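You operate a simulated robot arm through the tools that you are given. There is no shell and no other tool. Be economical: measure what you need, move in short steps, check, and stop when the job is done.

You run a simulated robot arm. Do the job below in one go: nothing can be reset, and whatever is moved stays where it is left.

Task
Empty the teal jug into the blue water tray, wet the rag there and wash the pasting table.
Fine: Jug and blue rag go back where they stood; no paste is left on the table. Spill a teaspoon at most, drop nothing, leave nothing switched on.

It is judged by the outcome, as a careful person would: the job done as asked, and still so three seconds after it is handed in. It fails if anything else is knocked over, pushed out of place, dropped, spilled or broken.

Robot
A 7-joint arm with a two-finger parallel gripper, fixed in place. Base frame: the origin is at the foot of the arm, x ahead of it, y to its left, z up; the work surface is at about z = 0. Lengths are in mm, angles in degrees, forces in N, time in s.
With the tool pointing down near the work surface it reaches from about 240 to 620 mm from the base axis. Its first joint turns from -66.0 to 66.0 degrees. Payload 2.6 kg.
The tool frame sits at the grasp point between the pads (the TCP): z along the fingers, y along the line on which they close. The tips reach 30 mm beyond it. The gripper opens to 94 mm. The fingers are 28 mm wide and 10 mm thick; the gripper's body (50 by 96 mm) begins 55 mm behind the TCP.
Orientation is told as [roll, pitch, yaw] about the base's x, y, z axes, in that order, counted from this pose: with the fingers straight down and closing along the base's y, the tool's x points along the base's -x, its y along +y and its z along -z.

Tools
- The arm moves only by the tool play_rows. Its argument "targets" is a list of rows, each a list of 3 entries, a list of its own where there are three numbers: the shift along the tool's x, y, z in cm, then the turn, a rotation vector about the tool's x, y, z in degrees, then the gripper command, from -1 (shut) to 1 (fully open), values between in proportion. In form: [[[tx, ty, tz], [ax, ay, az], claw], ...]. A call has 1 to 12 rows; each row shifts and turns the commanded pose from where the row before left it, along the tool's axes as they then stand. Rows are played at 5 a second. More than 50 mm and 8.6 degrees between two rows, or a gripper value outside its range, and nothing of the call is played. Where a pose cannot be reached the arm comes as near as it can. A force on the tool above 40 N (or 10 N above the force at the start of the call, whichever is more), or a blocked arm, ends the call early, and 0.2 s more pass. The fingers move at their own pace (about 72 mm/s each) and stop on an object; they squeeze with about 31 N. The grip force told is the motor's: it shows also when the fingers shut on nothing. Time passes only in rows, and 0.2 s behind the last, so rows that do not move let the fingers close. It gives the time, the measured TCP pose, the force on the tool (base axes), the opening and the grip force at its end, in the units of the frame above (readings bear some noise).
- Cameras (640 x 400 px; columns grow to the right, rows downward): "scene" is fixed at [44.2, 428.6, 576.1]; the picture's right is [-0.79, -0.62, 0.00], its down [-0.31, 0.40, -0.86] and it looks along [0.53, -0.68, -0.51] (base axes); focal length 290 px, centre (320, 200). "wrist" rides on the gripper at [-37, 0, -58] in the tool frame; the picture's right is [0.00, -1.00, 0.00], its down [0.97, 0.00, -0.24] and it looks along [0.24, 0.00, 0.97] (tool axes); focal length 218 px, centre (320, 200).
- get_image(camera): a new picture of that camera. The clock stands still meanwhile.
- point_at(camera, pixels): for up to 12 pixels [column, row] of the newest picture of that camera ("zoom" is the newest enlarged one), the place [x, y, z] in the base frame of the surface seen there, good to about 2 mm, but the place of the scene camera against the robot may be out by one fixed shift of up to 12 mm in any direction. The clock stands still meanwhile.
- enlarge(camera, box): a new picture of the part [left, top, right, bottom] of that camera's present view, enlarged. The clock stands still meanwhile.
- hand_in(): hands the job in; it is judged then, once.

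Keep the steps short. Do not move on a guess: measure, check each grasp and each placing, and mend mistakes. In all there are 80 turns and 34 pictures (those below and enlarged ones count). Leave the gripper open and the arm clear of the work at the hand-in unless told otherwise, and finish with a single line.

The tools are called after "Call:" by a JSON object that holds its "api" and its "payload". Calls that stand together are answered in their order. play_rows: Moves the arm, as the interface text tells. Its arguments: {"type":"object","properties":{"targets":{"type":"array","items":{"type":"array"}}},"required":["targets"]} The other tools are called the same way: get_image (camera) takes a picture; point_at (camera, pixels) gives the place of the surface under pixels of a picture; enlarge (camera, box) takes an enlarged picture of a part of a camera's view; hand_in () hands the job in.

At the start:

```text
clock: 0.0
tool_pos: [402.1, -126.4, 350.9]
ee_rot: [0.0, 0.0, 0.1]
force: [-0.2, -0.6, -0.8]
gripper_width: 93.8
grasp_force: 0.1
```

scene: 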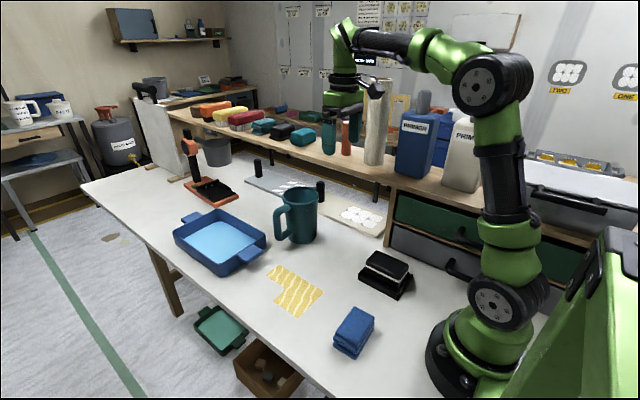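
wrist: 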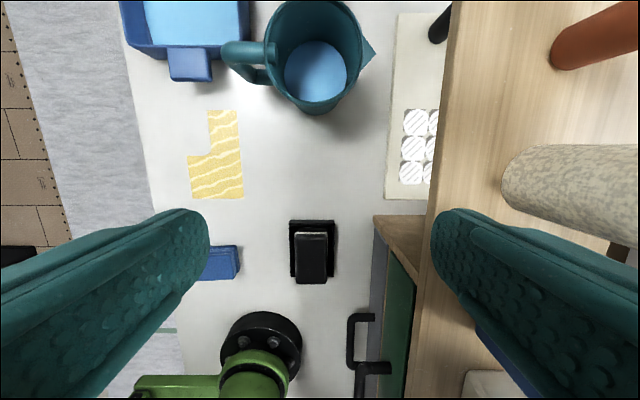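

I see the tray at upper left of the wrist view, the jug (handle to the left, spout to the right), the paste at (220,160) and the rag at (222,263). I'll measure these first in both cameras.

Call:
{"api": "point_at", "payload": {"camera": "wrist", "pixels": [[313, 75], [368, 50], [230, 55], [262, 60], [190, 65], [200, 20], [210, 112], [240, 198], [192, 197], [222, 263], [236, 246], [313, 240]]}}

Call:
{"api": "point_at", "payload": {"camera": "scene", "pixels": [[280, 213], [279, 237], [302, 195], [318, 203], [355, 325], [350, 350], [337, 342], [370, 318], [282, 268], [300, 315], [220, 240], [255, 258]]}}

Call:
{"api": "enlarge", "payload": {"camera": "scene", "box": [160, 150, 420, 370]}}

```text
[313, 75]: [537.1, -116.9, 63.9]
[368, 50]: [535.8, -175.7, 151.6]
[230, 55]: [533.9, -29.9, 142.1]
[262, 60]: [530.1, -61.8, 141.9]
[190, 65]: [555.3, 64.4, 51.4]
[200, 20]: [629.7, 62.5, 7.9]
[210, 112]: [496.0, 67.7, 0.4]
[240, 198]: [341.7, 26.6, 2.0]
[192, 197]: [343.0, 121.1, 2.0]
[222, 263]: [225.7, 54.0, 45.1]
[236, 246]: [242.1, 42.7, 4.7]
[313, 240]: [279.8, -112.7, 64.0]
```

```text
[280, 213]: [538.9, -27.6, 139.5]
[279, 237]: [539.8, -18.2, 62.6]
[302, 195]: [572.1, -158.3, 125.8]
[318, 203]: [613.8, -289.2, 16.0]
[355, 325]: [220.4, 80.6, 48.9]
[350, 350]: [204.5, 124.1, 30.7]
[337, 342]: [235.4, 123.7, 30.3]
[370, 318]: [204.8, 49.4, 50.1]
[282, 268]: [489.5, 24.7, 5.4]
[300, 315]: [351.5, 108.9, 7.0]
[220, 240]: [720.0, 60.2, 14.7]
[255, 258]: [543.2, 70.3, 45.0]
```

```text
1.82 times, centred on (290, 260) of scene
```

zoom: 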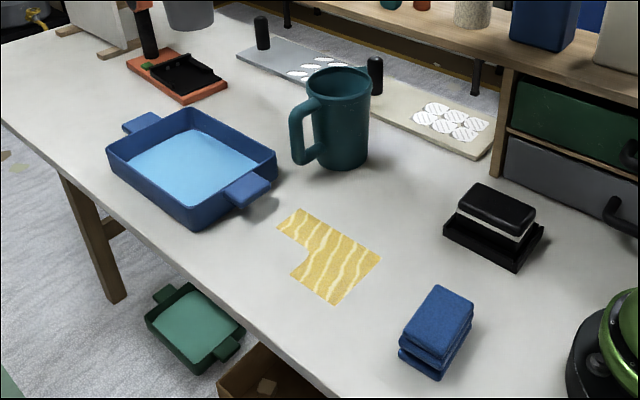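

Now the tray outline, jug rim and base, rag corners and paste corners, from the enlarged view.

Call:
{"api": "point_at", "payload": {"camera": "zoom", "pixels": [[107, 150], [190, 107], [277, 155], [195, 208], [190, 165], [250, 190], [142, 122], [122, 150], [250, 155], [195, 195], [160, 150], [230, 160]]}}

Call:
{"api": "point_at", "payload": {"camera": "zoom", "pixels": [[340, 72], [370, 78], [340, 102], [312, 97], [340, 165], [300, 115], [296, 140], [300, 160], [318, 152], [316, 112], [345, 130], [368, 120]]}}

Call:
{"api": "point_at", "payload": {"camera": "zoom", "pixels": [[437, 287], [472, 297], [440, 342], [404, 326], [440, 378], [400, 355], [278, 228], [300, 209], [381, 258], [334, 304], [292, 274], [308, 252]]}}

```text
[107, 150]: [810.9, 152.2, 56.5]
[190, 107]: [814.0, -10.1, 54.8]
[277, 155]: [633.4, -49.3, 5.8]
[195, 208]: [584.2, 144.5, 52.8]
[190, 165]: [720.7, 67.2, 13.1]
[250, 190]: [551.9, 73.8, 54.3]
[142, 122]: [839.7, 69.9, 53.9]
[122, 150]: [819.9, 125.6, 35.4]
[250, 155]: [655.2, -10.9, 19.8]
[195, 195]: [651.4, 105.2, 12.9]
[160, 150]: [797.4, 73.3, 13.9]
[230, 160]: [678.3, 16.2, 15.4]
```

```text
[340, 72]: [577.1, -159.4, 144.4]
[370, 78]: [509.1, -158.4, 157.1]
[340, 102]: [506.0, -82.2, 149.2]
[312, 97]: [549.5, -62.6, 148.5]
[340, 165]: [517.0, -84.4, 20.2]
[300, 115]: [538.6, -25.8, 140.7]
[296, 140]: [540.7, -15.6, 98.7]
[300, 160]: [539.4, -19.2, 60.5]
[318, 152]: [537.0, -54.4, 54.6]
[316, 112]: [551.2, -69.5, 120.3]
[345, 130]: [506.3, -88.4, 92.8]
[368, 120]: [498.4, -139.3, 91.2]
```

```text
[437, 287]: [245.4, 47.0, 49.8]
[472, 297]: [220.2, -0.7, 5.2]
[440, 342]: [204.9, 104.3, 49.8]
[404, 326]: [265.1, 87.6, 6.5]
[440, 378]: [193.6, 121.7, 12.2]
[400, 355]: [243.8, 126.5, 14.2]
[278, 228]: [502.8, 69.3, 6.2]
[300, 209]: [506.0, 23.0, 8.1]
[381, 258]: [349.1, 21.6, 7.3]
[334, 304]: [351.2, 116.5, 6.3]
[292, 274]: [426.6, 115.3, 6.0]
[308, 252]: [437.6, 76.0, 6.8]
```

The table corners in the two cameras differ by about (+7, -5, +5), so I'll correct scene readings for that. The jug handle is on +y and its spout on -y. Plan: hold the handle with the tool level and pointing along +x, one finger inside the handle, so rolling the wrist pours toward -y. First I move to the handle's y and level the tool high up.

Call:
{"api": "play_rows", "payload": {"targets": [[[0, 4.9, 0], [0, 0, 0], 1], [[0, 4.9, 0], [0, 0, 0], 1], [[0, 0, 0], [0, -8.18, 0], 1], [[0, 0, 0], [0, -8.18, 0], 1], [[0, 0, 0], [0, -8.18, 0], 1], [[0, 0, 0], [0, -8.18, 0], 1], [[0, 0, 0], [0, -8.18, 0], 1], [[0, 0, 0], [0, -8.18, 0], 1], [[0, 0, 0], [0, -8.18, 0], 1], [[0, 0, 0], [0, -8.18, 0], 1], [[0, 0, 0], [0, -8.18, 0], 1], [[0, 0, 0], [0, -8.18, 0], 1]]}}

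Call:
{"api": "enlarge", "payload": {"camera": "scene", "box": [250, 170, 350, 260]}}

```text
clock: 2.6
tool_pos: [401.3, -28.1, 351.0]
ee_rot: [1.0, -81.8, -1.1]
force: [0.6, -1.0, 0.0]
gripper_width: 93.9
grasp_force: 0.0
```

```text
4.44 times, centred on (300, 215) of scene
```

zoom: 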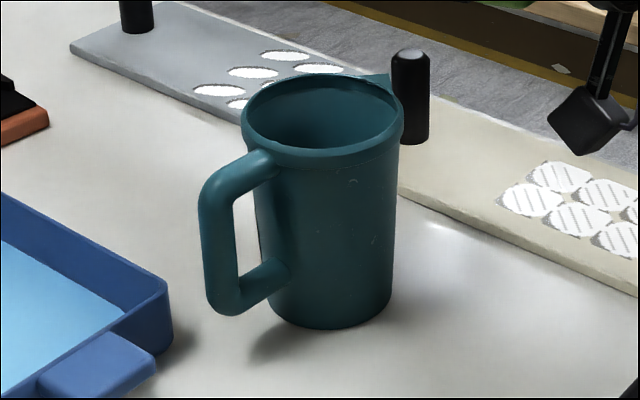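

Level nearly reached and accurate. Now I measure the handle: bar outer (203,230), inner (232,230), top arm (215,180), lower arm (250,290), and the body behind.

Call:
{"api": "point_at", "payload": {"camera": "zoom", "pixels": [[206, 230], [218, 230], [231, 230], [212, 180], [228, 200], [238, 185], [238, 273], [240, 290], [222, 310], [262, 260], [262, 160], [390, 82]]}}

Call:
{"api": "play_rows", "payload": {"targets": [[[0, 0, 0], [0, -8.2, 0], 1], [[5, 0, 0], [0, 0, 0], 1], [[5, 0, 0], [0, 0, 0], 0.3], [[5, 0, 0], [0, 0, 0], 0.3]]}}

Call:
{"api": "get_image", "payload": {"camera": "wrist"}}

```text
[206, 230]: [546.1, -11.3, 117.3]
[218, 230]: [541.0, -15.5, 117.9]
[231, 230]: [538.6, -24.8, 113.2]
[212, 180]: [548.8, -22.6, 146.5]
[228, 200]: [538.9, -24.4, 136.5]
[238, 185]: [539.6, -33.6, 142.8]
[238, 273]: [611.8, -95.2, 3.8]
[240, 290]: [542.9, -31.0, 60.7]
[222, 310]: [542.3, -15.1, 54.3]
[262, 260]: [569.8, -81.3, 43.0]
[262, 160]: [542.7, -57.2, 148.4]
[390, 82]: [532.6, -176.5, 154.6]
```

```text
clock: 3.6
tool_pos: [428.4, -28.5, 205.3]
ee_rot: [68.4, -90.0, -68.3]
force: [-0.6, -0.5, 1.1]
gripper_width: 61.2
grasp_force: 0.1
out of reach, approached as far as the arm can: row 2, 3
```

```text
29 pictures are left
```

wrist: 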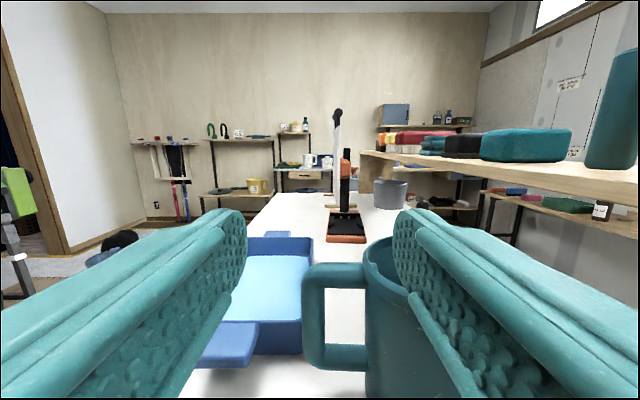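

The handle shows well in the wrist view: bar at columns 303–328, gap up to 366. I measure it there.

Call:
{"api": "point_at", "payload": {"camera": "wrist", "pixels": [[306, 315], [316, 315], [325, 315], [335, 278], [345, 285], [345, 350], [345, 362], [316, 270], [370, 315], [380, 315], [316, 360], [380, 260]]}}

```text
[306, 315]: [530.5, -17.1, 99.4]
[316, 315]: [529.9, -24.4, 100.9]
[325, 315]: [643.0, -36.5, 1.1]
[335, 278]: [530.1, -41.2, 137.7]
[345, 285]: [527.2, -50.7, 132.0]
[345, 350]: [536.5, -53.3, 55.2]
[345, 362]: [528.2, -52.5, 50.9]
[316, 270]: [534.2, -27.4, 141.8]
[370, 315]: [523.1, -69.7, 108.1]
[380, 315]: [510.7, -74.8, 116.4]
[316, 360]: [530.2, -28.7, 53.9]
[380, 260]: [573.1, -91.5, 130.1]
```

Bar: y −15 to −30, x ≈ 537; the opening runs z ≈ 66–128. I narrow to 40 mm, line up at y −22.5, and lower to z 108 in front of the handle.

Call:
{"api": "play_rows", "payload": {"targets": [[[2, 0.6, 1.5], [0, 0, 0], -0.15], [[2.5, 0, 1], [0, 0, 0], -0.15], [[2.6, 0, 0.5], [0, 0, 0], -0.15], [[2.6, 0, 0], [0, 0, 0], -0.15], [[0, 0, 0], [0, 0, 0], -0.15]]}}

Call:
{"api": "get_image", "payload": {"camera": "wrist"}}

```text
clock: 4.8
tool_pos: [457.5, -24.2, 110.9]
ee_rot: [171.7, -90.0, -171.7]
force: [-1.4, 0.2, 0.2]
gripper_width: 40.3
grasp_force: 0.0
```

```text
28 pictures are left
```

wrist: 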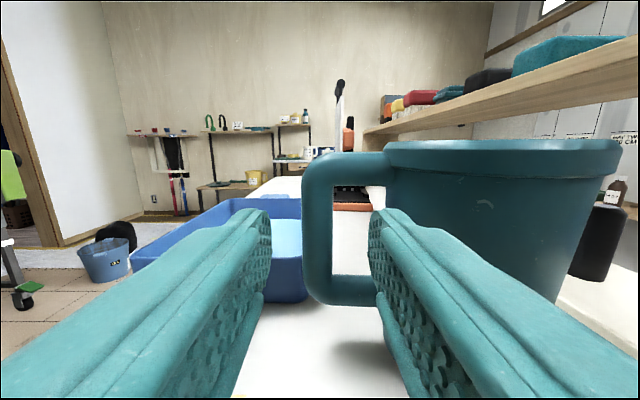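

The inner finger is lined up with the handle's opening (between columns 333 and 386). I go ahead about 79 mm and nudge 1.5 mm to +y.

Call:
{"api": "play_rows", "payload": {"targets": [[[0.2, 0.15, 2], [0, 0, 0], -0.15], [[0, 0, 2], [0, 0, 0], -0.15], [[0, 0, 2], [0, 0, 0], -0.15], [[0, 0, 1.9], [0, 0, 0], -0.15], [[0, 0, 0], [0, 0, 0], -0.15]]}}

Call:
{"api": "get_image", "payload": {"camera": "wrist"}}

```text
clock: 6.0
tool_pos: [536.9, -23.2, 110.4]
ee_rot: [59.0, -90.0, -59.0]
force: [0.7, 0.2, -0.6]
gripper_width: 39.8
grasp_force: 0.1
```

```text
27 pictures are left
```

wrist: 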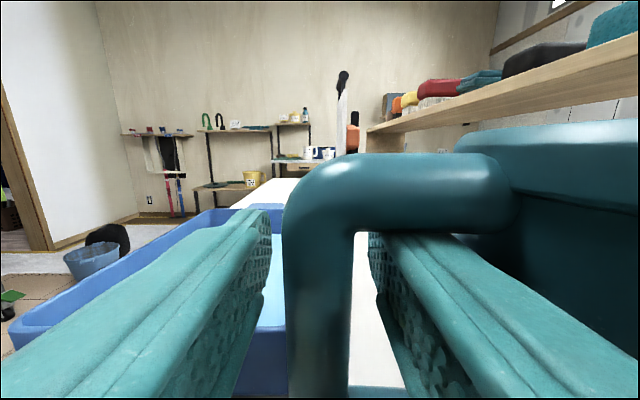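

The bar sits between the fingers, the top arm just above the inner one. I close the grip.

Call:
{"api": "play_rows", "payload": {"targets": [[[0, 0, 0], [0, 0, 0], -1], [[0, 0, 0], [0, 0, 0], -1], [[0, 0, 0], [0, 0, 0], -1]]}}

```text
clock: 6.8
tool_pos: [536.2, -23.6, 110.5]
ee_rot: [125.5, -90.0, -125.4]
force: [0.0, 1.6, 0.2]
gripper_width: 25.7
grasp_force: 30.8
```

It stopped at 25.7 mm with 31 N, wider than the ~16 mm I measured; I look before lifting.

Call:
{"api": "get_image", "payload": {"camera": "wrist"}}

Call:
{"api": "enlarge", "payload": {"camera": "scene", "box": [240, 160, 360, 260]}}

```text
26 pictures are left
```

wrist: 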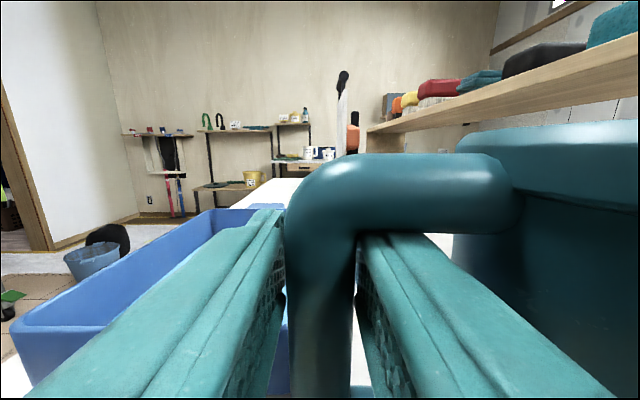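

```text
4.00 times, centred on (300, 210) of scene
```

zoom: 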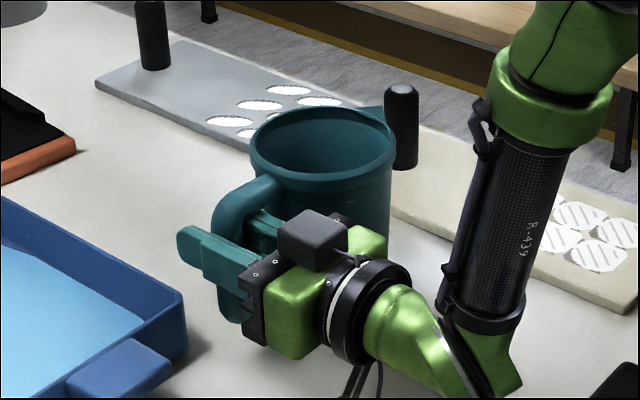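

Both pads are on the bar; the bar's simply thicker there. I lift 2 cm and check.

Call:
{"api": "play_rows", "payload": {"targets": [[[-0.5, 0, 0], [0, 0, 0], -1], [[-0.5, 0, 0], [0, 0, 0], -1], [[-1, 0, 0], [0, 0, 0], -1], [[0, 0, 0], [0, 0, 0], -1]]}}

Call:
{"api": "enlarge", "payload": {"camera": "scene", "box": [240, 160, 360, 260]}}

```text
clock: 7.8
tool_pos: [535.5, -22.0, 129.5]
ee_rot: [46.9, -89.8, -46.8]
force: [-0.1, -0.2, -4.3]
gripper_width: 26.0
grasp_force: 31.1
```

```text
4.00 times, centred on (300, 210) of scene
```

zoom: 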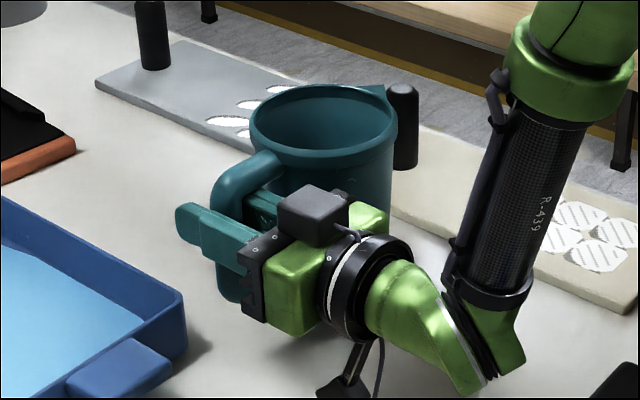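

The jug hangs level (about 0.45 kg). I raise it to z ≈ 230, then carry it to the +y side of the tray.

Call:
{"api": "play_rows", "payload": {"targets": [[[-2, 0, 0], [0, 0, 0], -1], [[-3, 0, 0], [0, 0, 0], -1], [[-3, 0, 0], [0, 0, 0], -1], [[-2, 1.5, 0], [0, 0, 0], -1], [[0, 3, 0.5], [0, 0, 0], -1], [[0, 3, 1], [0, 0, 0], -1], [[0, 3, 1], [0, 0, 0], -1], [[0, 3, 1.5], [0, 0, 0], -1], [[0, 3, 1.5], [0, 0, 0], -1], [[0, 3, 1.5], [0, 0, 0], -1], [[0, 2, 2], [0, 0, 0], -1], [[0, 1, 1], [0, 0, 0], -1]]}}

Call:
{"api": "get_image", "payload": {"camera": "scene"}}

```text
clock: 10.4
tool_pos: [637.7, 201.2, 231.0]
ee_rot: [11.9, -90.0, -11.9]
force: [0.0, 0.0, -4.3]
gripper_width: 26.0
grasp_force: 30.7
```

```text
23 pictures are left
```

scene: 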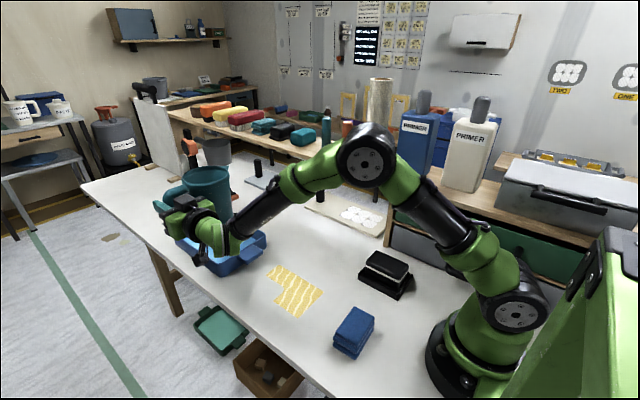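

The jug is above the tray at TCP (638, 201, 231). I roll 24° as a test of direction and reach (no water runs until about 60°).

Call:
{"api": "play_rows", "payload": {"targets": [[[0, 0, 0], [0, 0, 6], -1], [[0, 0, 0], [0, 0, 6], -1], [[0, 0, 0], [0, 0, 6], -1], [[0, 0, 0], [0, 0, 6], -1], [[0, 0, 0], [0, 0, 0], -1]]}}

Call:
{"api": "enlarge", "payload": {"camera": "scene", "box": [140, 140, 300, 280]}}

```text
clock: 11.6
tool_pos: [636.1, 201.5, 230.5]
ee_rot: [90.0, -65.8, -90.0]
force: [0.1, -0.1, -4.6]
gripper_width: 25.9
grasp_force: 30.4
```

```text
2.86 times, centred on (220, 210) of scene
```

zoom: 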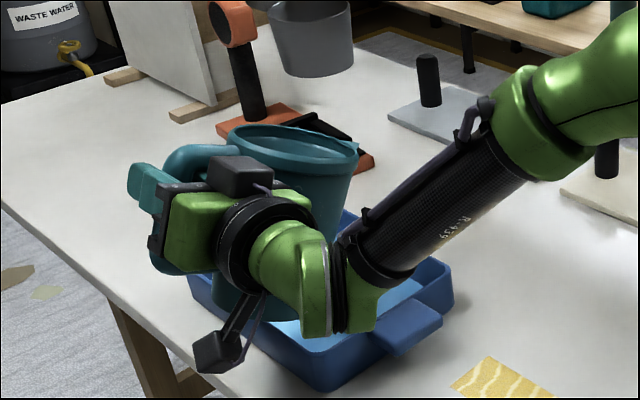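

Right direction. I continue to 60°.

Call:
{"api": "play_rows", "payload": {"targets": [[[0, 0, 0], [0, 0, 6], -1], [[0, 0, 0], [0, 0, 6], -1], [[0, 0, 0], [0, 0, 6], -1], [[0, 0, 0], [0, 0, 6], -1], [[0, 0, 0], [0, 0, 6], -1], [[0, 0, 0], [0, 0, 6], -1], [[0, 0, 0], [0, 0, 0], -1]]}}

Call:
{"api": "enlarge", "payload": {"camera": "scene", "box": [140, 140, 300, 280]}}

```text
clock: 13.2
tool_pos: [635.0, 199.9, 229.7]
ee_rot: [90.0, -29.9, -90.0]
force: [-0.8, -0.1, -4.9]
gripper_width: 26.2
grasp_force: 30.8
```

```text
2.86 times, centred on (220, 210) of scene
```

zoom: 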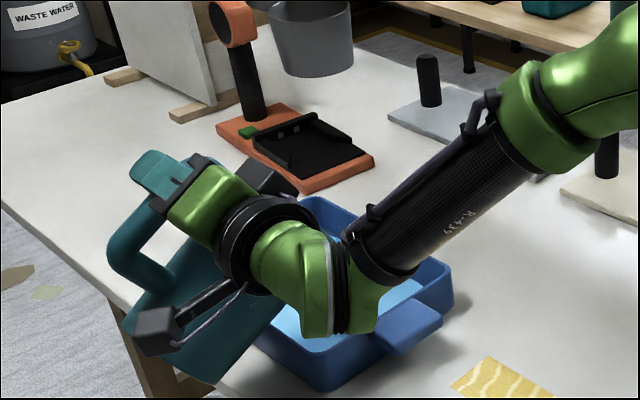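

Spout is now at about (635, 87, 119), over the tray. Now pour slowly to 75°, following with y so the spout stays over the middle.

Call:
{"api": "play_rows", "payload": {"targets": [[[-0.58, -0.31, 0], [0, 0, 3], -1], [[-0.6, -0.27, 0], [0, 0, 3], -1], [[-0.61, -0.25, 0], [0, 0, 3], -1], [[0, 0, 0], [0, 0, 0], -1], [[-0.62, -0.22, 0], [0, 0, 3], -1], [[-0.63, -0.19, 0], [0, 0, 3], -1], [[0, 0, 0], [0, 0, 0], -1], [[0, 0, 0], [0, 0, 0], -1], [[0, 0, 0], [0, 0, 0], -1]]}}

Call:
{"api": "enlarge", "payload": {"camera": "scene", "box": [140, 140, 300, 280]}}

```text
clock: 15.2
tool_pos: [636.9, 167.2, 230.3]
ee_rot: [90.0, -15.0, -90.0]
force: [0.6, -0.3, -2.7]
gripper_width: 25.9
grasp_force: 30.8
```

```text
2.86 times, centred on (220, 210) of scene
```

zoom: 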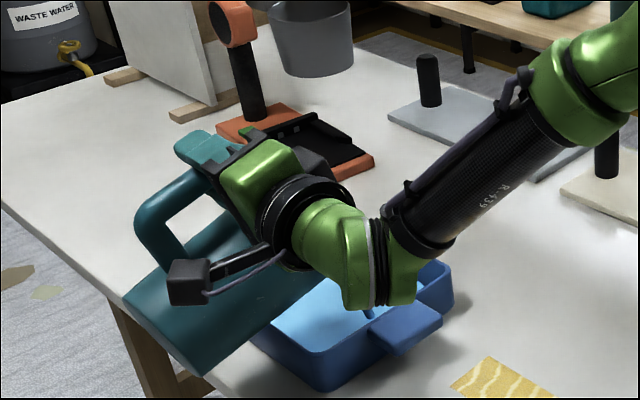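

Water is running out (4.9 → 2.7 N). I check where the stream falls, near zoom pixel (370,313).

Call:
{"api": "enlarge", "payload": {"camera": "scene", "box": [195, 220, 275, 290]}}

Call:
{"api": "point_at", "payload": {"camera": "zoom", "pixels": [[320, 200], [250, 250], [200, 200]]}}

```text
5.71 times, centred on (235, 255) of scene
```

zoom: 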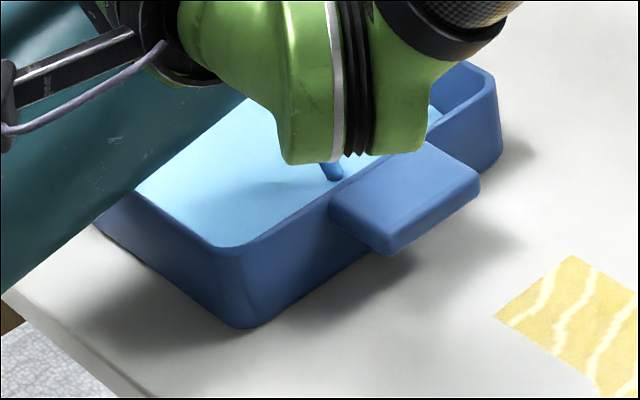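

```text
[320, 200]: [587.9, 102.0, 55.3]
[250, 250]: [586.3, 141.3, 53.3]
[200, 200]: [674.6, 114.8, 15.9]
```

The stream (330,172) falls inside the tray. I continue to 90°, moving a little further inward.

Call:
{"api": "play_rows", "payload": {"targets": [[[-0.7, -0.16, 0.2], [0, 0, 3], -1], [[-0.72, -0.13, 0.2], [0, 0, 3], -1], [[0, 0, 0], [0, 0, 0], -1], [[-0.75, -0.1, 0.2], [0, 0, 3], -1], [[0, 0, 0], [0, 0, 0], -1], [[-0.77, -0.06, 0.2], [0, 0, 3], -1], [[0, 0, 0], [0, 0, 0], -1], [[-0.78, -0.02, 0], [0, 0, 3], -1], [[0, 0, 0], [0, 0, 0], -1], [[0, 0, 0], [0, 0, 0], -1], [[0, 0, 0], [0, 0, 0], -1]]}}

Call:
{"api": "play_rows", "payload": {"targets": [[[-0.8, 0, 0], [0, 0, 3], -1], [[-0.8, 0.05, 0], [0, 0, 3], -1], [[-0.8, 0.1, 0], [0, 0, 3], -1], [[-0.8, 0.15, 0], [0, 0, 3], -1], [[-0.8, 0.2, 0], [0, 0, 3], -1], [[-0.8, 0.2, 0], [0, 0, 3], -1], [[0, 0, 0], [0, 0, 0], -1], [[0, 0, 0], [0, 0, 0], -1], [[0, 0, 0], [0, 0, 0], -1], [[0, 0, 0], [0, 0, 0], -1]]}}

Call:
{"api": "enlarge", "payload": {"camera": "scene", "box": [140, 140, 300, 280]}}

```text
clock: 17.6
tool_pos: [642.7, 129.0, 233.7]
ee_rot: [90.0, 0.0, -90.0]
force: [-0.5, 0.2, -1.1]
gripper_width: 25.6
grasp_force: 31.1
```

```text
clock: 19.8
tool_pos: [643.5, 80.9, 231.2]
ee_rot: [90.0, 18.1, -90.0]
force: [0.9, -0.2, -1.2]
gripper_width: 25.5
grasp_force: 31.1
```

```text
2.86 times, centred on (220, 210) of scene
```

zoom: 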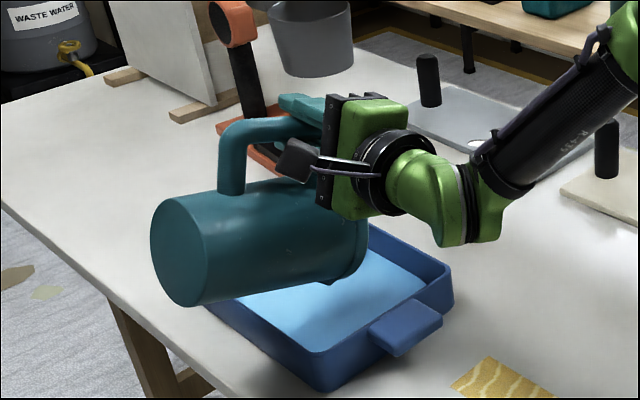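

The jug reads a steady ~1.1 N: it has run empty. I tip a bit further for the last drops and wait.

Call:
{"api": "play_rows", "payload": {"targets": [[[0, 0, 0], [0, 0, 4], -1], [[0, 0, 0], [0, 0, 4], -1], [[0, 0, 0], [0, 0, 0], -1], [[0, 0, 0], [0, 0, 0], -1], [[0, 0, 0], [0, 0, 0], -1], [[0, 0, 0], [0, 0, 0], -1], [[0, 0, 0], [0, 0, 0], -1], [[0, 0, 0], [0, 0, 0], -1], [[0, 0, 0], [0, 0, -4], -1], [[0, 0, 0], [0, 0, -4], -1]]}}

Call:
{"api": "play_rows", "payload": {"targets": [[[0.76, -0.25, 0], [0, 0, -8], -1], [[0.79, -0.14, 0], [0, 0, -8], -1], [[0.8, -0.03, 0], [0, 0, -8], -1], [[0.8, 0.08, 0], [0, 0, -8], -1], [[0.78, 0.19, 0], [0, 0, -8], -1], [[0.74, 0.3, 0], [0, 0, -8], -1], [[0.69, 0.4, 0], [0, 0, -8], -1], [[0.63, 0.49, 0], [0, 0, -8], -1], [[0.56, 0.58, 0], [0, 0, -8], -1], [[0.47, 0.65, 0], [0, 0, -8], -1], [[0, 0, 0], [0, 0, -8], -1], [[0, 0, 0], [0, 0, -8], -1]]}}

Call:
{"api": "play_rows", "payload": {"targets": [[[0, 0, 0], [0, 0, -8], -1], [[0, 0, 0], [0, 0, -4], -1], [[0, 0, 0], [0, 0, 0], -1]]}}

Call:
{"api": "enlarge", "payload": {"camera": "scene", "box": [140, 140, 300, 280]}}

```text
clock: 22.0
tool_pos: [643.6, 83.2, 232.0]
ee_rot: [90.0, 17.9, -90.1]
force: [0.4, 0.6, -1.4]
gripper_width: 25.3
grasp_force: 31.4
```

```text
clock: 24.6
tool_pos: [644.3, 162.8, 232.1]
ee_rot: [90.2, -78.1, -90.1]
force: [0.3, 0.3, -1.4]
gripper_width: 25.3
grasp_force: 30.7
```

```text
clock: 25.4
tool_pos: [643.7, 162.6, 231.8]
ee_rot: [-77.2, -89.9, 77.0]
force: [0.0, 1.1, -1.0]
gripper_width: 25.5
grasp_force: 31.0
```

```text
2.86 times, centred on (220, 210) of scene
```

zoom: 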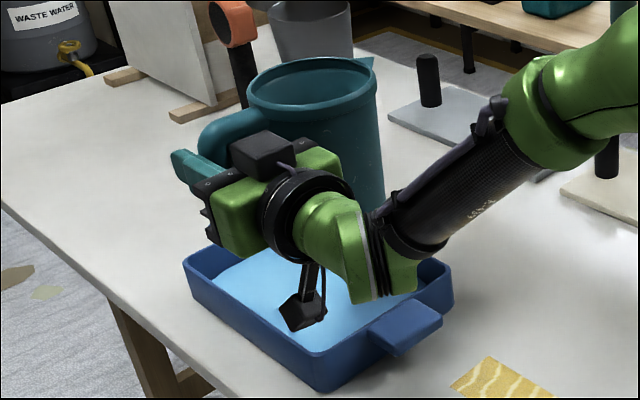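

Upright and empty. I carry it back along the same way to above its old place (TCP 536, −23.5), at z ≈ 150.

Call:
{"api": "play_rows", "payload": {"targets": [[[0, -1.5, -1], [0, 0, 0], -1], [[0, -2.5, -1.5], [0, 0, 0], -1], [[0, -2.5, -1.5], [0, 0, 0], -1], [[0, -2.5, -1.5], [0, 0, 0], -1], [[0, -2.5, -1.5], [0, 0, 0], -1], [[0, -2.5, -1.5], [0, 0, 0], -1], [[0, -2.5, -1.2], [0, 0, 0], -1], [[1, -1.6, -0.75], [0, 0, 0], -1], [[2.5, -0.5, -0.3], [0, 0, 0], -1], [[2.5, 0, 0], [0, 0, 0], -1], [[2, 0, 0], [0, 0, 0], -1], [[0, 0, 0], [0, 0, 0], -1]]}}

```text
clock: 28.0
tool_pos: [534.4, -22.8, 152.3]
ee_rot: [149.7, -90.1, -149.7]
force: [0.3, 0.7, -1.8]
gripper_width: 25.1
grasp_force: 30.4
```

Now lower: 3 cm, correct by (+1.5, −0.8), then small steps onto the table.

Call:
{"api": "play_rows", "payload": {"targets": [[[1.5, -0.05, 0.1], [0, 0, 0], -1], [[1.3, 0, 0.05], [0, 0, 0], -1], [[0.7, 0, 0], [0, 0, 0], -1], [[0.4, 0, 0], [0, 0, 0], -1], [[0, 0, 0], [0, 0, 0], -1]]}}

Call:
{"api": "enlarge", "payload": {"camera": "scene", "box": [250, 170, 350, 260]}}

```text
clock: 29.2
tool_pos: [536.9, -24.8, 115.1]
ee_rot: [-167.1, -90.0, 167.0]
force: [1.2, -0.3, -1.6]
gripper_width: 25.4
grasp_force: 31.1
```

```text
4.44 times, centred on (300, 215) of scene
```

zoom: 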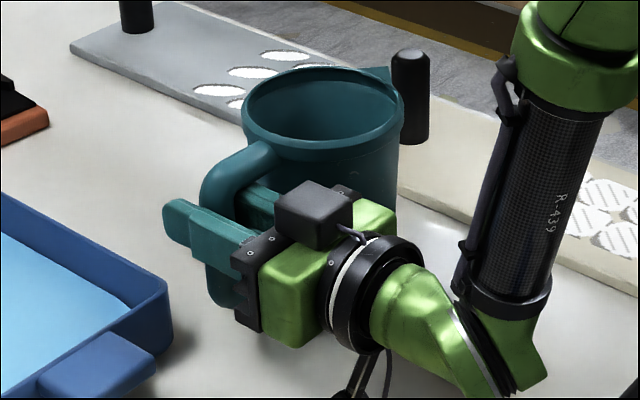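

Position matches the first picture, only a few mm high. Lower in 1–2 mm steps, watching the force.

Call:
{"api": "play_rows", "payload": {"targets": [[[0.2, 0.05, 0], [0, 0, 0], -1], [[0.1, 0, 0], [0, 0, 0], -1], [[0.1, 0, 0], [0, 0, 0], -1], [[0, 0, 0], [0, 0, 0], -1]]}}

```text
clock: 30.2
tool_pos: [537.9, -24.4, 110.2]
ee_rot: [-162.5, -89.8, 162.7]
force: [0.2, 1.2, 5.0]
gripper_width: 25.0
grasp_force: 31.0
```

It stands on the table (+5 N). I open to 40 mm and check before backing out.

Call:
{"api": "play_rows", "payload": {"targets": [[[0, 0, 0], [0, 0, 0], -0.15], [[0, 0, 0], [0, 0, 0], -0.15]]}}

Call:
{"api": "play_rows", "payload": {"targets": [[[0, 0, -2], [0, 0, 0], -0.15], [[0, 0, -3], [0, 0, 0], -0.15], [[0, 0, -3], [0, 0, 0], -0.15], [[-3, 0, -1], [0, 0, 0], -0.15], [[-5, 0, 0], [0, 0, 0], 0.6], [[-5, 0, 0], [0, 0, 0], 0.6]]}}

Call:
{"api": "enlarge", "payload": {"camera": "scene", "box": [160, 150, 420, 370]}}

```text
clock: 30.8
tool_pos: [537.8, -24.8, 109.5]
ee_rot: [51.5, -90.0, -51.5]
force: [0.2, 1.0, 0.7]
gripper_width: 39.9
grasp_force: 0.2
```

```text
clock: 32.2
tool_pos: [446.1, -28.4, 237.0]
ee_rot: [-5.8, -89.8, 5.9]
force: [0.3, -0.2, -0.8]
gripper_width: 75.1
grasp_force: 0.0
```

```text
1.82 times, centred on (290, 260) of scene
```

zoom: 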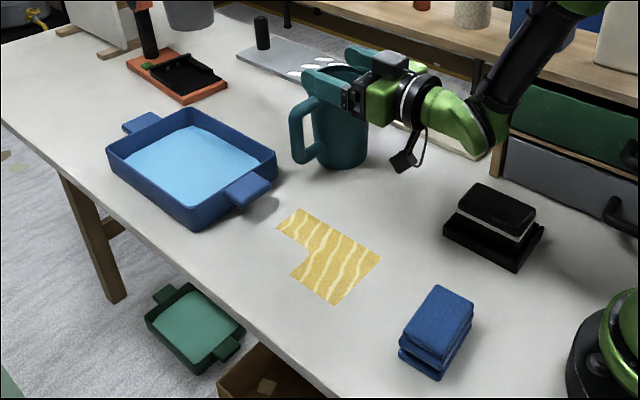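

The jug stands at its old pixels; no spill visible. Tray water level visibly raised. Now I point the tool down again and move toward the rag.

Call:
{"api": "play_rows", "payload": {"targets": [[[-2, 0, 0], [0, 8.2, 0], 1], [[-2, 0, 0], [0, 8.2, 0], 1], [[0, 0, 0], [0, 8.2, 0], 1], [[0, 0, 0], [0, 8.2, 0], 1], [[0, 0, 0], [0, 8.2, 0], 1], [[0, 0, 0], [0, 8.2, 0], 1], [[0, 0, 0], [0, 8.2, 0], 1], [[0, 0, 0], [0, 8.2, 0], 1], [[0, 0, 0], [0, 8.2, 0], 1], [[0, 0, 0], [0, 8.1, 0], 1], [[0, 0, 0], [0, 8.1, 0], 1], [[0, 0, 0], [0, 0, 0], 1]]}}

Call:
{"api": "play_rows", "payload": {"targets": [[[3, 3, 0], [0, 0, 0], 1], [[4, 3, 0], [0, 0, 0], 1], [[4, 3, 1], [0, 0, 0], 1], [[4, 2.8, 1], [0, 0, 0], 1], [[1, 0, 1], [0, 0, 0], 1], [[0, 0, 0], [0, 0, 0], 1]]}}

Call:
{"api": "get_image", "payload": {"camera": "wrist"}}

```text
clock: 34.8
tool_pos: [449.1, -28.3, 281.8]
ee_rot: [0.0, 0.1, 0.0]
force: [-0.9, 0.8, -0.4]
gripper_width: 93.9
grasp_force: 0.0
out of reach, approached as far as the arm can: row 4, 5
```

```text
refused: row 3 steps farther than a row can; nothing moved
```

```text
14 pictures are left
```

wrist: 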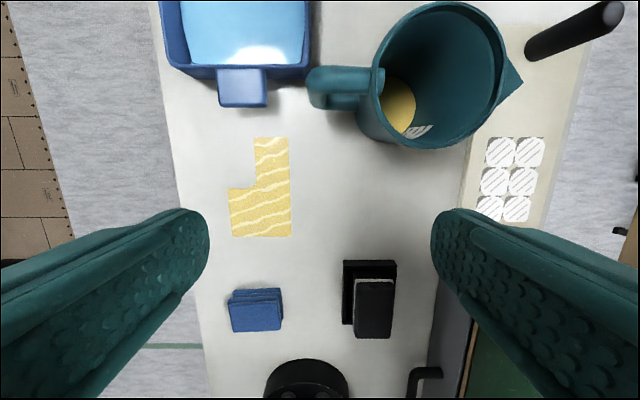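

Jug interior shows its bare bottom: empty. One move was refused for a too-long step. I measure the rag and paste in this wrist view.

Call:
{"api": "point_at", "payload": {"camera": "wrist", "pixels": [[232, 306], [279, 302], [281, 326], [234, 330], [256, 316], [230, 291], [280, 290], [255, 139], [288, 139], [290, 235], [231, 235], [229, 190]]}}

Call:
{"api": "point_at", "payload": {"camera": "wrist", "pixels": [[255, 189], [240, 50], [210, 50], [300, 55], [192, 60], [268, 100], [222, 100], [245, 75], [397, 105], [320, 90], [252, 293], [252, 290]]}}

```text
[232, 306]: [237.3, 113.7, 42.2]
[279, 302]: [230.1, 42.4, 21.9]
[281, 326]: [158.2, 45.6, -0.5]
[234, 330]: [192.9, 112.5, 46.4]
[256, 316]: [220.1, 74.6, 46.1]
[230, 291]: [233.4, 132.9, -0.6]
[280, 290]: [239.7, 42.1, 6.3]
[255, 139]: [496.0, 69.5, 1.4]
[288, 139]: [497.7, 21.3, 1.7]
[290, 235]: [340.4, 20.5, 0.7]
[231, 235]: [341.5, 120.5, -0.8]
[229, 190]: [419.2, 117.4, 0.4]
```

```text
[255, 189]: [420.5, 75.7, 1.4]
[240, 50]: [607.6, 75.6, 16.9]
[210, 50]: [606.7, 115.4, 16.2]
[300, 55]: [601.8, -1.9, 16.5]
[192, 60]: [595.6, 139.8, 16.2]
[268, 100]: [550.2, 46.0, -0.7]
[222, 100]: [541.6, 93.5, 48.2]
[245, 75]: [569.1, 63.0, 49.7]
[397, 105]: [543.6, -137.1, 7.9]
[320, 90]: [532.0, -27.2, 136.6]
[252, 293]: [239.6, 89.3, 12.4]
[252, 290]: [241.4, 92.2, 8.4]
```

Rag: x 190–240, y 42–118, top z 46. Grip along y with center (214, 80). I move above it with the gripper fully open.

Call:
{"api": "play_rows", "payload": {"targets": [[[3, 3, 0], [0, 0, 0], 1], [[3.5, 3, 0], [0, 0, 0], 1], [[3.5, 2.5, 1], [0, 0, 0], 1], [[3.5, 2.2, 2], [0, 0, 0], 1], [[3.5, 0, 3], [0, 0, 0], 1], [[3.5, 0, 3], [0, 0, 0], 1], [[2.8, 0.1, 3], [0, 0, 0], 1], [[0, 0, 3], [0, 0, 0], 1], [[0, 0, 2.5], [0, 0, 0], 1], [[0, 0, 0], [0, 0, 0], 1]]}}

Call:
{"api": "get_image", "payload": {"camera": "wrist"}}

```text
clock: 37.0
tool_pos: [217.7, 80.9, 104.7]
ee_rot: [0.0, 0.1, 0.0]
force: [0.2, -0.2, -0.6]
gripper_width: 94.1
grasp_force: 0.1
```

```text
13 pictures are left
```

wrist: 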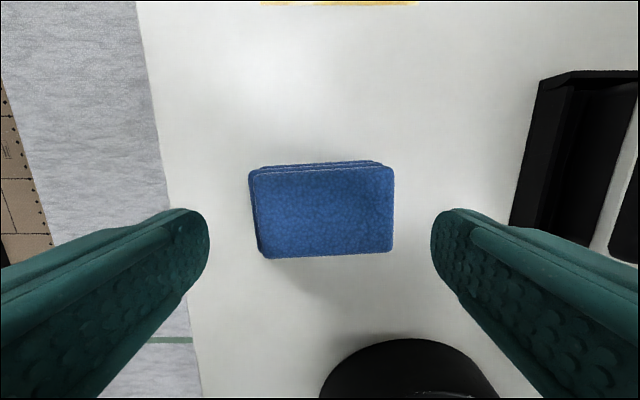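

Reached directly. I measure the rag corners precisely.

Call:
{"api": "point_at", "payload": {"camera": "wrist", "pixels": [[256, 178], [388, 172], [388, 246], [265, 253], [250, 200], [393, 210], [322, 172], [326, 252], [253, 172], [375, 163]]}}

```text
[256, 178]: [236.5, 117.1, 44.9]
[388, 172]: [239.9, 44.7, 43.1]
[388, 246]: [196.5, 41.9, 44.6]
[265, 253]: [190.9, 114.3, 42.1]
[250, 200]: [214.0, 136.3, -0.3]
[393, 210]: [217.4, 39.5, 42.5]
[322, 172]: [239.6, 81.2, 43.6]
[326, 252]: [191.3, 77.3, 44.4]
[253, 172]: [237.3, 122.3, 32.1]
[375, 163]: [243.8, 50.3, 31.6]
```

Rag center (216, 80), turned about 2.7°. I match that turn and go down to z 42 (tips 12 mm above the table) with the fingers astride.

Call:
{"api": "play_rows", "payload": {"targets": [[[0.1, -0.05, 1.5], [0, 0, -2.7], 1], [[0, 0, 1.5], [0, 0, 0], 1], [[0, 0, 1.2], [0, 0, 0], 1], [[0, 0, 1.2], [0, 0, 0], 1], [[0, 0, 0.8], [0, 0, 0], 1], [[0, 0, 0], [0, 0, 0], 1]]}}

Call:
{"api": "play_rows", "payload": {"targets": [[[0, 0, 0], [0, 0, 0], -1], [[0, 0, 0], [0, 0, 0], -1], [[0, 0, 0], [0, 0, 0], -1], [[0, 0, 0], [0, 0, 0], -1]]}}

Call:
{"api": "enlarge", "payload": {"camera": "scene", "box": [290, 270, 420, 370]}}

```text
clock: 38.4
tool_pos: [216.6, 78.9, 44.0]
ee_rot: [0.0, 0.0, 2.8]
force: [0.0, 0.2, 0.5]
gripper_width: 93.7
grasp_force: 0.1
```

```text
clock: 39.4
tool_pos: [216.3, 79.1, 43.6]
ee_rot: [-0.1, 0.0, 2.7]
force: [-0.3, -0.2, 0.4]
gripper_width: 88.6
grasp_force: 31.1
```

```text
4.00 times, centred on (355, 320) of scene
```

zoom: 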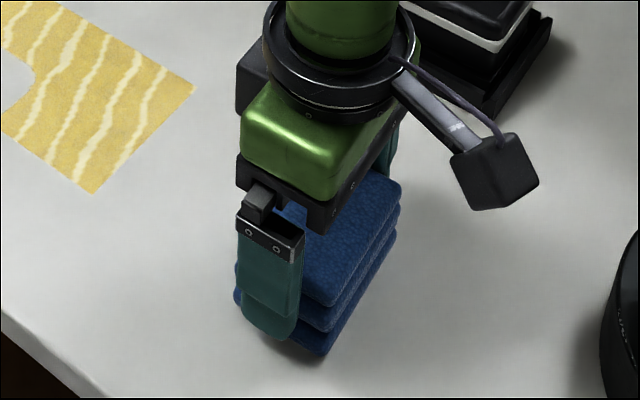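

Gripped at 88.6 mm, 31 N. I lift it and carry it out toward the tray at z ≈ 130, turning square on the way.

Call:
{"api": "play_rows", "payload": {"targets": [[[0, 0, -1], [0, 0, 0], -1], [[0, 0, -2], [0, 0, 0], -1], [[0, 0, -3], [0, 0, 0], -1], [[0, 0, -2.7], [0, 0, 2.7], -1], [[-3, 0, 0], [0, 0, 0], -1], [[-4, 0, 0], [0, 0, 0], -1], [[-4.5, -0.2, 0], [0, 0, 0], -1], [[-4.5, -0.5, 0], [0, 0, 0], -1], [[-4.5, -0.5, 0], [0, 0, 0], -1], [[-4.5, -0.5, 0], [0, 0, 0], -1], [[-4.5, -0.5, 0], [0, 0, 0], -1], [[-4, -0.5, 0], [0, 0, 0], -1]]}}

Call:
{"api": "play_rows", "payload": {"targets": [[[-3.5, -0.1, 0], [0, 0, 0], -1], [[-2.5, 0, 0], [0, 0, 0], -1], [[-0.8, 0, 0], [0, 0, 0], -1], [[0, 0, 0], [0, 0, 0], -1]]}}

Call:
{"api": "get_image", "payload": {"camera": "scene"}}

```text
clock: 42.0
tool_pos: [552.7, 53.5, 129.4]
ee_rot: [-0.1, 0.1, 0.1]
force: [0.1, 0.2, -1.6]
gripper_width: 88.3
grasp_force: 31.0
```

```text
clock: 43.0
tool_pos: [608.0, 52.6, 130.3]
ee_rot: [-0.1, 0.1, -0.1]
force: [0.4, 0.7, -0.4]
gripper_width: 88.6
grasp_force: 31.1
out of reach, approached as far as the arm can: row 2, 3
```

```text
11 pictures are left
```

scene: 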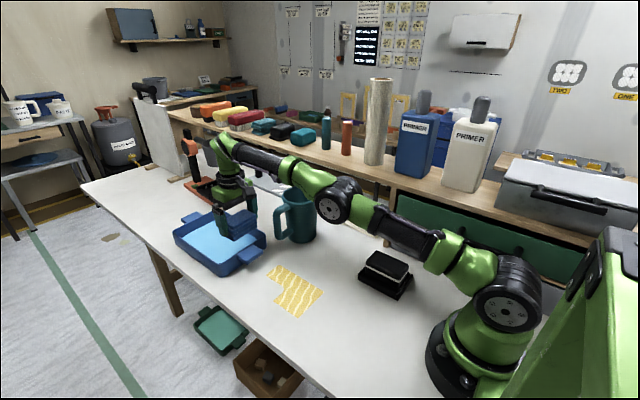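

At arm's limit: x 608 with the tool straight down. I tilt the tool 15° outward, which carries the rag further inside the tray, staying at this height.

Call:
{"api": "play_rows", "payload": {"targets": [[[0, 0, 0], [0, -7.5, 0], -1], [[0, 0, 0], [0, -7.5, 0], -1], [[0, 0, 0], [0, 0, 0], -1]]}}

```text
clock: 43.8
tool_pos: [609.1, 54.3, 130.3]
ee_rot: [0.0, -15.1, -0.1]
force: [-0.3, 0.7, -0.1]
gripper_width: 88.8
grasp_force: 31.1
```

I lower by 50 mm and move 6 mm outward to TCP ≈ (615, 54, 80).

Call:
{"api": "play_rows", "payload": {"targets": [[[0.24, 0, 1.66], [0, 0, 0], -1], [[0.24, 0, 1.66], [0, 0, 0], -1], [[0.24, 0, 1.66], [0, 0, 0], -1], [[0, 0, 0], [0, 0, 0], -1]]}}

Call:
{"api": "enlarge", "payload": {"camera": "scene", "box": [160, 170, 300, 290]}}

```text
clock: 44.8
tool_pos: [614.4, 53.5, 79.7]
ee_rot: [0.0, -14.9, 0.0]
force: [0.7, -0.3, -0.3]
gripper_width: 88.6
grasp_force: 31.3
```

```text
3.33 times, centred on (230, 230) of scene
```

zoom: 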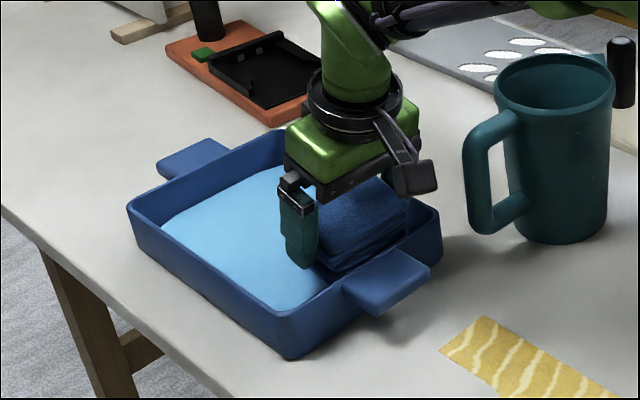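

The rag is inside the walls. I dip it to about TCP z 56, flatten it to 7° tilt, and soak about a second.

Call:
{"api": "play_rows", "payload": {"targets": [[[0.3, 0, 1.1], [0, 0, 0], -1], [[0.3, 0, 1.1], [0, 0, 0], -1], [[0, 0, 0], [0, 4, 0], -1], [[0, 0, 0], [0, 4, 0], -1], [[0.01, 0, 0.2], [0, 0, 0], -1], [[0, 0, 0], [0, 0, 0], -1], [[0, 0, 0], [0, 0, 0], -1], [[0, 0, 0], [0, 0, 0], -1], [[0, 0, 0], [0, 0, 0], -1]]}}

Call:
{"api": "enlarge", "payload": {"camera": "scene", "box": [160, 170, 300, 290]}}

```text
clock: 46.8
tool_pos: [613.9, 53.8, 56.7]
ee_rot: [0.1, -6.9, 0.0]
force: [0.4, 0.2, -0.2]
gripper_width: 88.3
grasp_force: 30.8
```

```text
3.33 times, centred on (230, 230) of scene
```

zoom: 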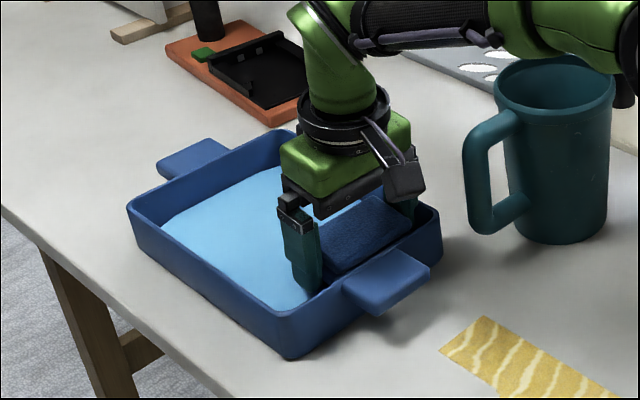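

Forces nil, rag seems to reach the water; I dip 4 mm deeper to be sure and soak, watching force.

Call:
{"api": "play_rows", "payload": {"targets": [[[0.02, 0, 0.2], [0, 0, 0], -1], [[0.02, 0, 0.2], [0, 0, 0], -1], [[0, 0, 0], [0, 0, 0], -1], [[0, 0, 0], [0, 0, 0], -1], [[0, 0, 0], [0, 0, 0], -1], [[0, 0, 0], [0, 0, 0], -1]]}}

```text
clock: 48.2
tool_pos: [614.8, 55.0, 53.4]
ee_rot: [0.0, -7.0, 0.0]
force: [-0.6, 0.6, -0.7]
gripper_width: 88.6
grasp_force: 30.9
```

Soaked. I raise it about 50 mm, still over the tray, and let it drip for 2 s.

Call:
{"api": "play_rows", "payload": {"targets": [[[-0.12, 0, -1], [0, 0, 0], -1], [[-0.24, 0, -2], [0, 0, 0], -1], [[-0.24, 0, -2], [0, 0, 0], -1], [[0, 0, 0], [0, 0, 0], -1], [[0, 0, 0], [0, 0, 0], -1], [[0, 0, 0], [0, 0, 0], -1], [[0, 0, 0], [0, 0, 0], -1], [[0, 0, 0], [0, 0, 0], -1], [[0, 0, 0], [0, 0, 0], -1], [[0, 0, 0], [0, 0, 0], -1], [[0, 0, 0], [0, 0, 0], -1], [[0, 0, 0], [0, 0, 0], -1]]}}

Call:
{"api": "enlarge", "payload": {"camera": "scene", "box": [190, 190, 290, 280]}}

```text
clock: 50.8
tool_pos: [614.9, 53.5, 102.1]
ee_rot: [0.0, -7.0, -0.1]
force: [-0.6, 0.1, 0.4]
gripper_width: 88.4
grasp_force: 31.0
```

```text
4.44 times, centred on (240, 235) of scene
```

zoom: 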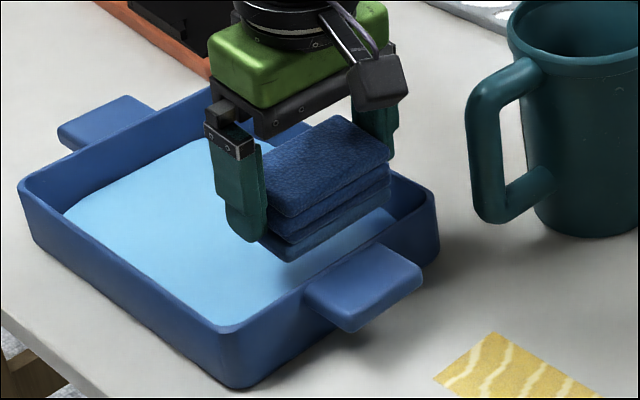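

The rag is darker (wet), no drips. I set it level again and carry it over the far end of the paste at (487, 50).

Call:
{"api": "play_rows", "payload": {"targets": [[[-0.24, 0, -2], [0, 0, 0], -1], [[0, 0, 0], [0, 7, 0], -1], [[3, 0, 0], [0, 0, 0], -1], [[4, -0.2, 0], [0, 0, 0], -1], [[4, -0.15, 0], [0, 0, 0], -1], [[1.8, 0, 1], [0, 0, 0], -1], [[0, 0, 3], [0, 0, 0], -1], [[0, 0, 2.5], [0, 0, 0], -1], [[0, 0, 0], [0, 0, 0], -1]]}}

```text
clock: 52.8
tool_pos: [483.5, 52.2, 55.6]
ee_rot: [0.0, 0.1, 0.1]
force: [-0.3, 0.3, 0.3]
gripper_width: 88.3
grasp_force: 31.0
out of reach, approached as far as the arm can: row 2
```

I lower in small steps until I feel the table.

Call:
{"api": "play_rows", "payload": {"targets": [[[-0.3, -0.2, 0.5], [0, 0, 0], -1], [[0, 0, 0.4], [0, 0, 0], -1], [[0, 0, 0.2], [0, 0, 0], -1], [[0, 0, 0.15], [0, 0, 0], -1], [[0, 0, 0], [0, 0, 0], -1]]}}

```text
clock: 54.0
tool_pos: [486.2, 51.7, 44.2]
ee_rot: [0.0, 0.0, 0.0]
force: [0.0, -0.3, -0.5]
gripper_width: 88.7
grasp_force: 30.9
```

Call:
{"api": "play_rows", "payload": {"targets": [[[0, 0, 0.1], [0, 0, 0], -1], [[0, 0, 0.1], [0, 0, 0], -1], [[0, 0, 0.1], [0, 0, 0], -1], [[0, 0, 0], [0, 0, 0], -1]]}}

```text
clock: 55.0
tool_pos: [487.1, 51.7, 42.5]
ee_rot: [0.0, -0.1, 0.0]
force: [-5.7, 0.1, 14.0]
gripper_width: 88.4
grasp_force: 31.3
```

Contact at 14 N. First lane: wipe toward −x to x ≈ 350.

Call:
{"api": "play_rows", "payload": {"targets": [[[1.5, 0, 0], [0, 0, 0], -1], [[1.5, 0, 0], [0, 0, 0], -1], [[1.5, 0, 0], [0, 0, 0], -1], [[1.5, 0, 0], [0, 0, 0], -1], [[1.5, 0, 0], [0, 0, 0], -1], [[1.5, 0, 0], [0, 0, 0], -1], [[1.5, 0, 0], [0, 0, 0], -1], [[1.5, 0, 0], [0, 0, 0], -1], [[1.5, 0, 0], [0, 0, 0], -1], [[0, 0, 0], [0, 0, 0], -1]]}}

Call:
{"api": "enlarge", "payload": {"camera": "scene", "box": [230, 230, 370, 350]}}

```text
clock: 57.2
tool_pos: [352.7, 53.4, 42.2]
ee_rot: [0.2, -0.5, 0.1]
force: [11.9, 0.6, 27.7]
gripper_width: 88.5
grasp_force: 30.9
```

```text
3.33 times, centred on (300, 290) of scene
```

zoom: 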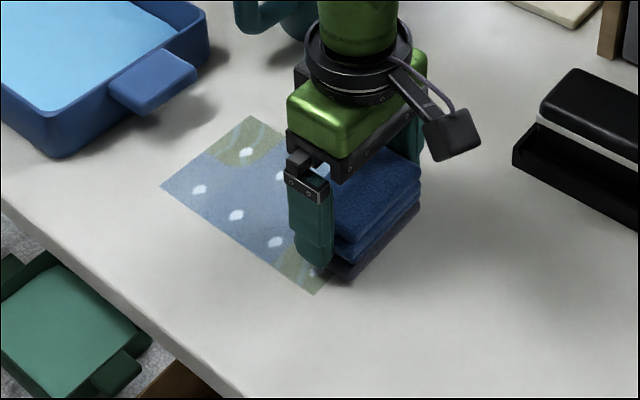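

The paste changed to a bluish wet film with yellow left in places. I measure where these are.

Call:
{"api": "point_at", "payload": {"camera": "zoom", "pixels": [[162, 186], [249, 118], [315, 293], [225, 155], [255, 140], [240, 140], [295, 265], [300, 255], [312, 270], [290, 145], [205, 150], [280, 250]]}}

```text
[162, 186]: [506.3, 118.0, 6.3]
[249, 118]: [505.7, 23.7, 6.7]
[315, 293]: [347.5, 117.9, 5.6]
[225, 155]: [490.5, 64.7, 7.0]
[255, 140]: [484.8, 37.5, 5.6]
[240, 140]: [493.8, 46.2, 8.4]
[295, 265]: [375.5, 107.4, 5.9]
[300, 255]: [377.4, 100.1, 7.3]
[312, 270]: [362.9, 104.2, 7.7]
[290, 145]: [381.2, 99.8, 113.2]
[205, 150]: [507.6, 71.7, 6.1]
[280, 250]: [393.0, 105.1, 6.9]
```

The work area is the rectangle x 340–497, y 23–123. I ease the pressure a touch, shift to the second lane (y ≈ 97) and wipe back to the far end.

Call:
{"api": "play_rows", "payload": {"targets": [[[0.5, 0, -0.04], [0, 0, 0], -1], [[0, 1.5, 0], [0, 0, 0], -1], [[0, 1.5, 0], [0, 0, 0], -1], [[0, 1.5, 0], [0, 0, 0], -1], [[-2, 0, 0], [0, 0, 0], -1], [[-2, 0, 0], [0, 0, 0], -1], [[-2, 0, 0], [0, 0, 0], -1], [[-2, 0, 0], [0, 0, 0], -1], [[-2, 0, 0], [0, 0, 0], -1], [[-2, 0, 0], [0, 0, 0], -1], [[-2, 0, 0], [0, 0, 0], -1], [[-0.5, 0, 0], [0, 0, 0], -1]]}}

```text
clock: 57.8
tool_pos: [346.0, 59.0, 43.0]
ee_rot: [-0.2, -0.2, -0.4]
force: [-1.7, -0.6, 5.2]
gripper_width: 88.7
grasp_force: 31.3
stopped in row 2: the force on the tool passed its limit (the readings are from after the stop); the commanded pose is now the measured one
```

It stopped on a friction peak; nothing out of place (force now 5 N). I go on with smaller steps.

Call:
{"api": "play_rows", "payload": {"targets": [[[0, 0.8, 0], [0, 0, 0], -1], [[0, 0.8, 0], [0, 0, 0], -1], [[0, 0.8, 0], [0, 0, 0], -1], [[0, 0.8, 0], [0, 0, 0], -1], [[0, 0.6, 0], [0, 0, 0], -1], [[-1, 0, 0], [0, 0, 0], -1], [[-1.5, 0, 0], [0, 0, 0], -1], [[-1.5, 0, 0], [0, 0, 0], -1], [[-1.5, 0, 0], [0, 0, 0], -1], [[-1.5, 0, 0], [0, 0, 0], -1]]}}

```text
clock: 60.0
tool_pos: [415.8, 94.0, 42.2]
ee_rot: [-0.1, -0.2, -0.4]
force: [-2.1, 1.0, 5.8]
gripper_width: 88.7
grasp_force: 30.7
```

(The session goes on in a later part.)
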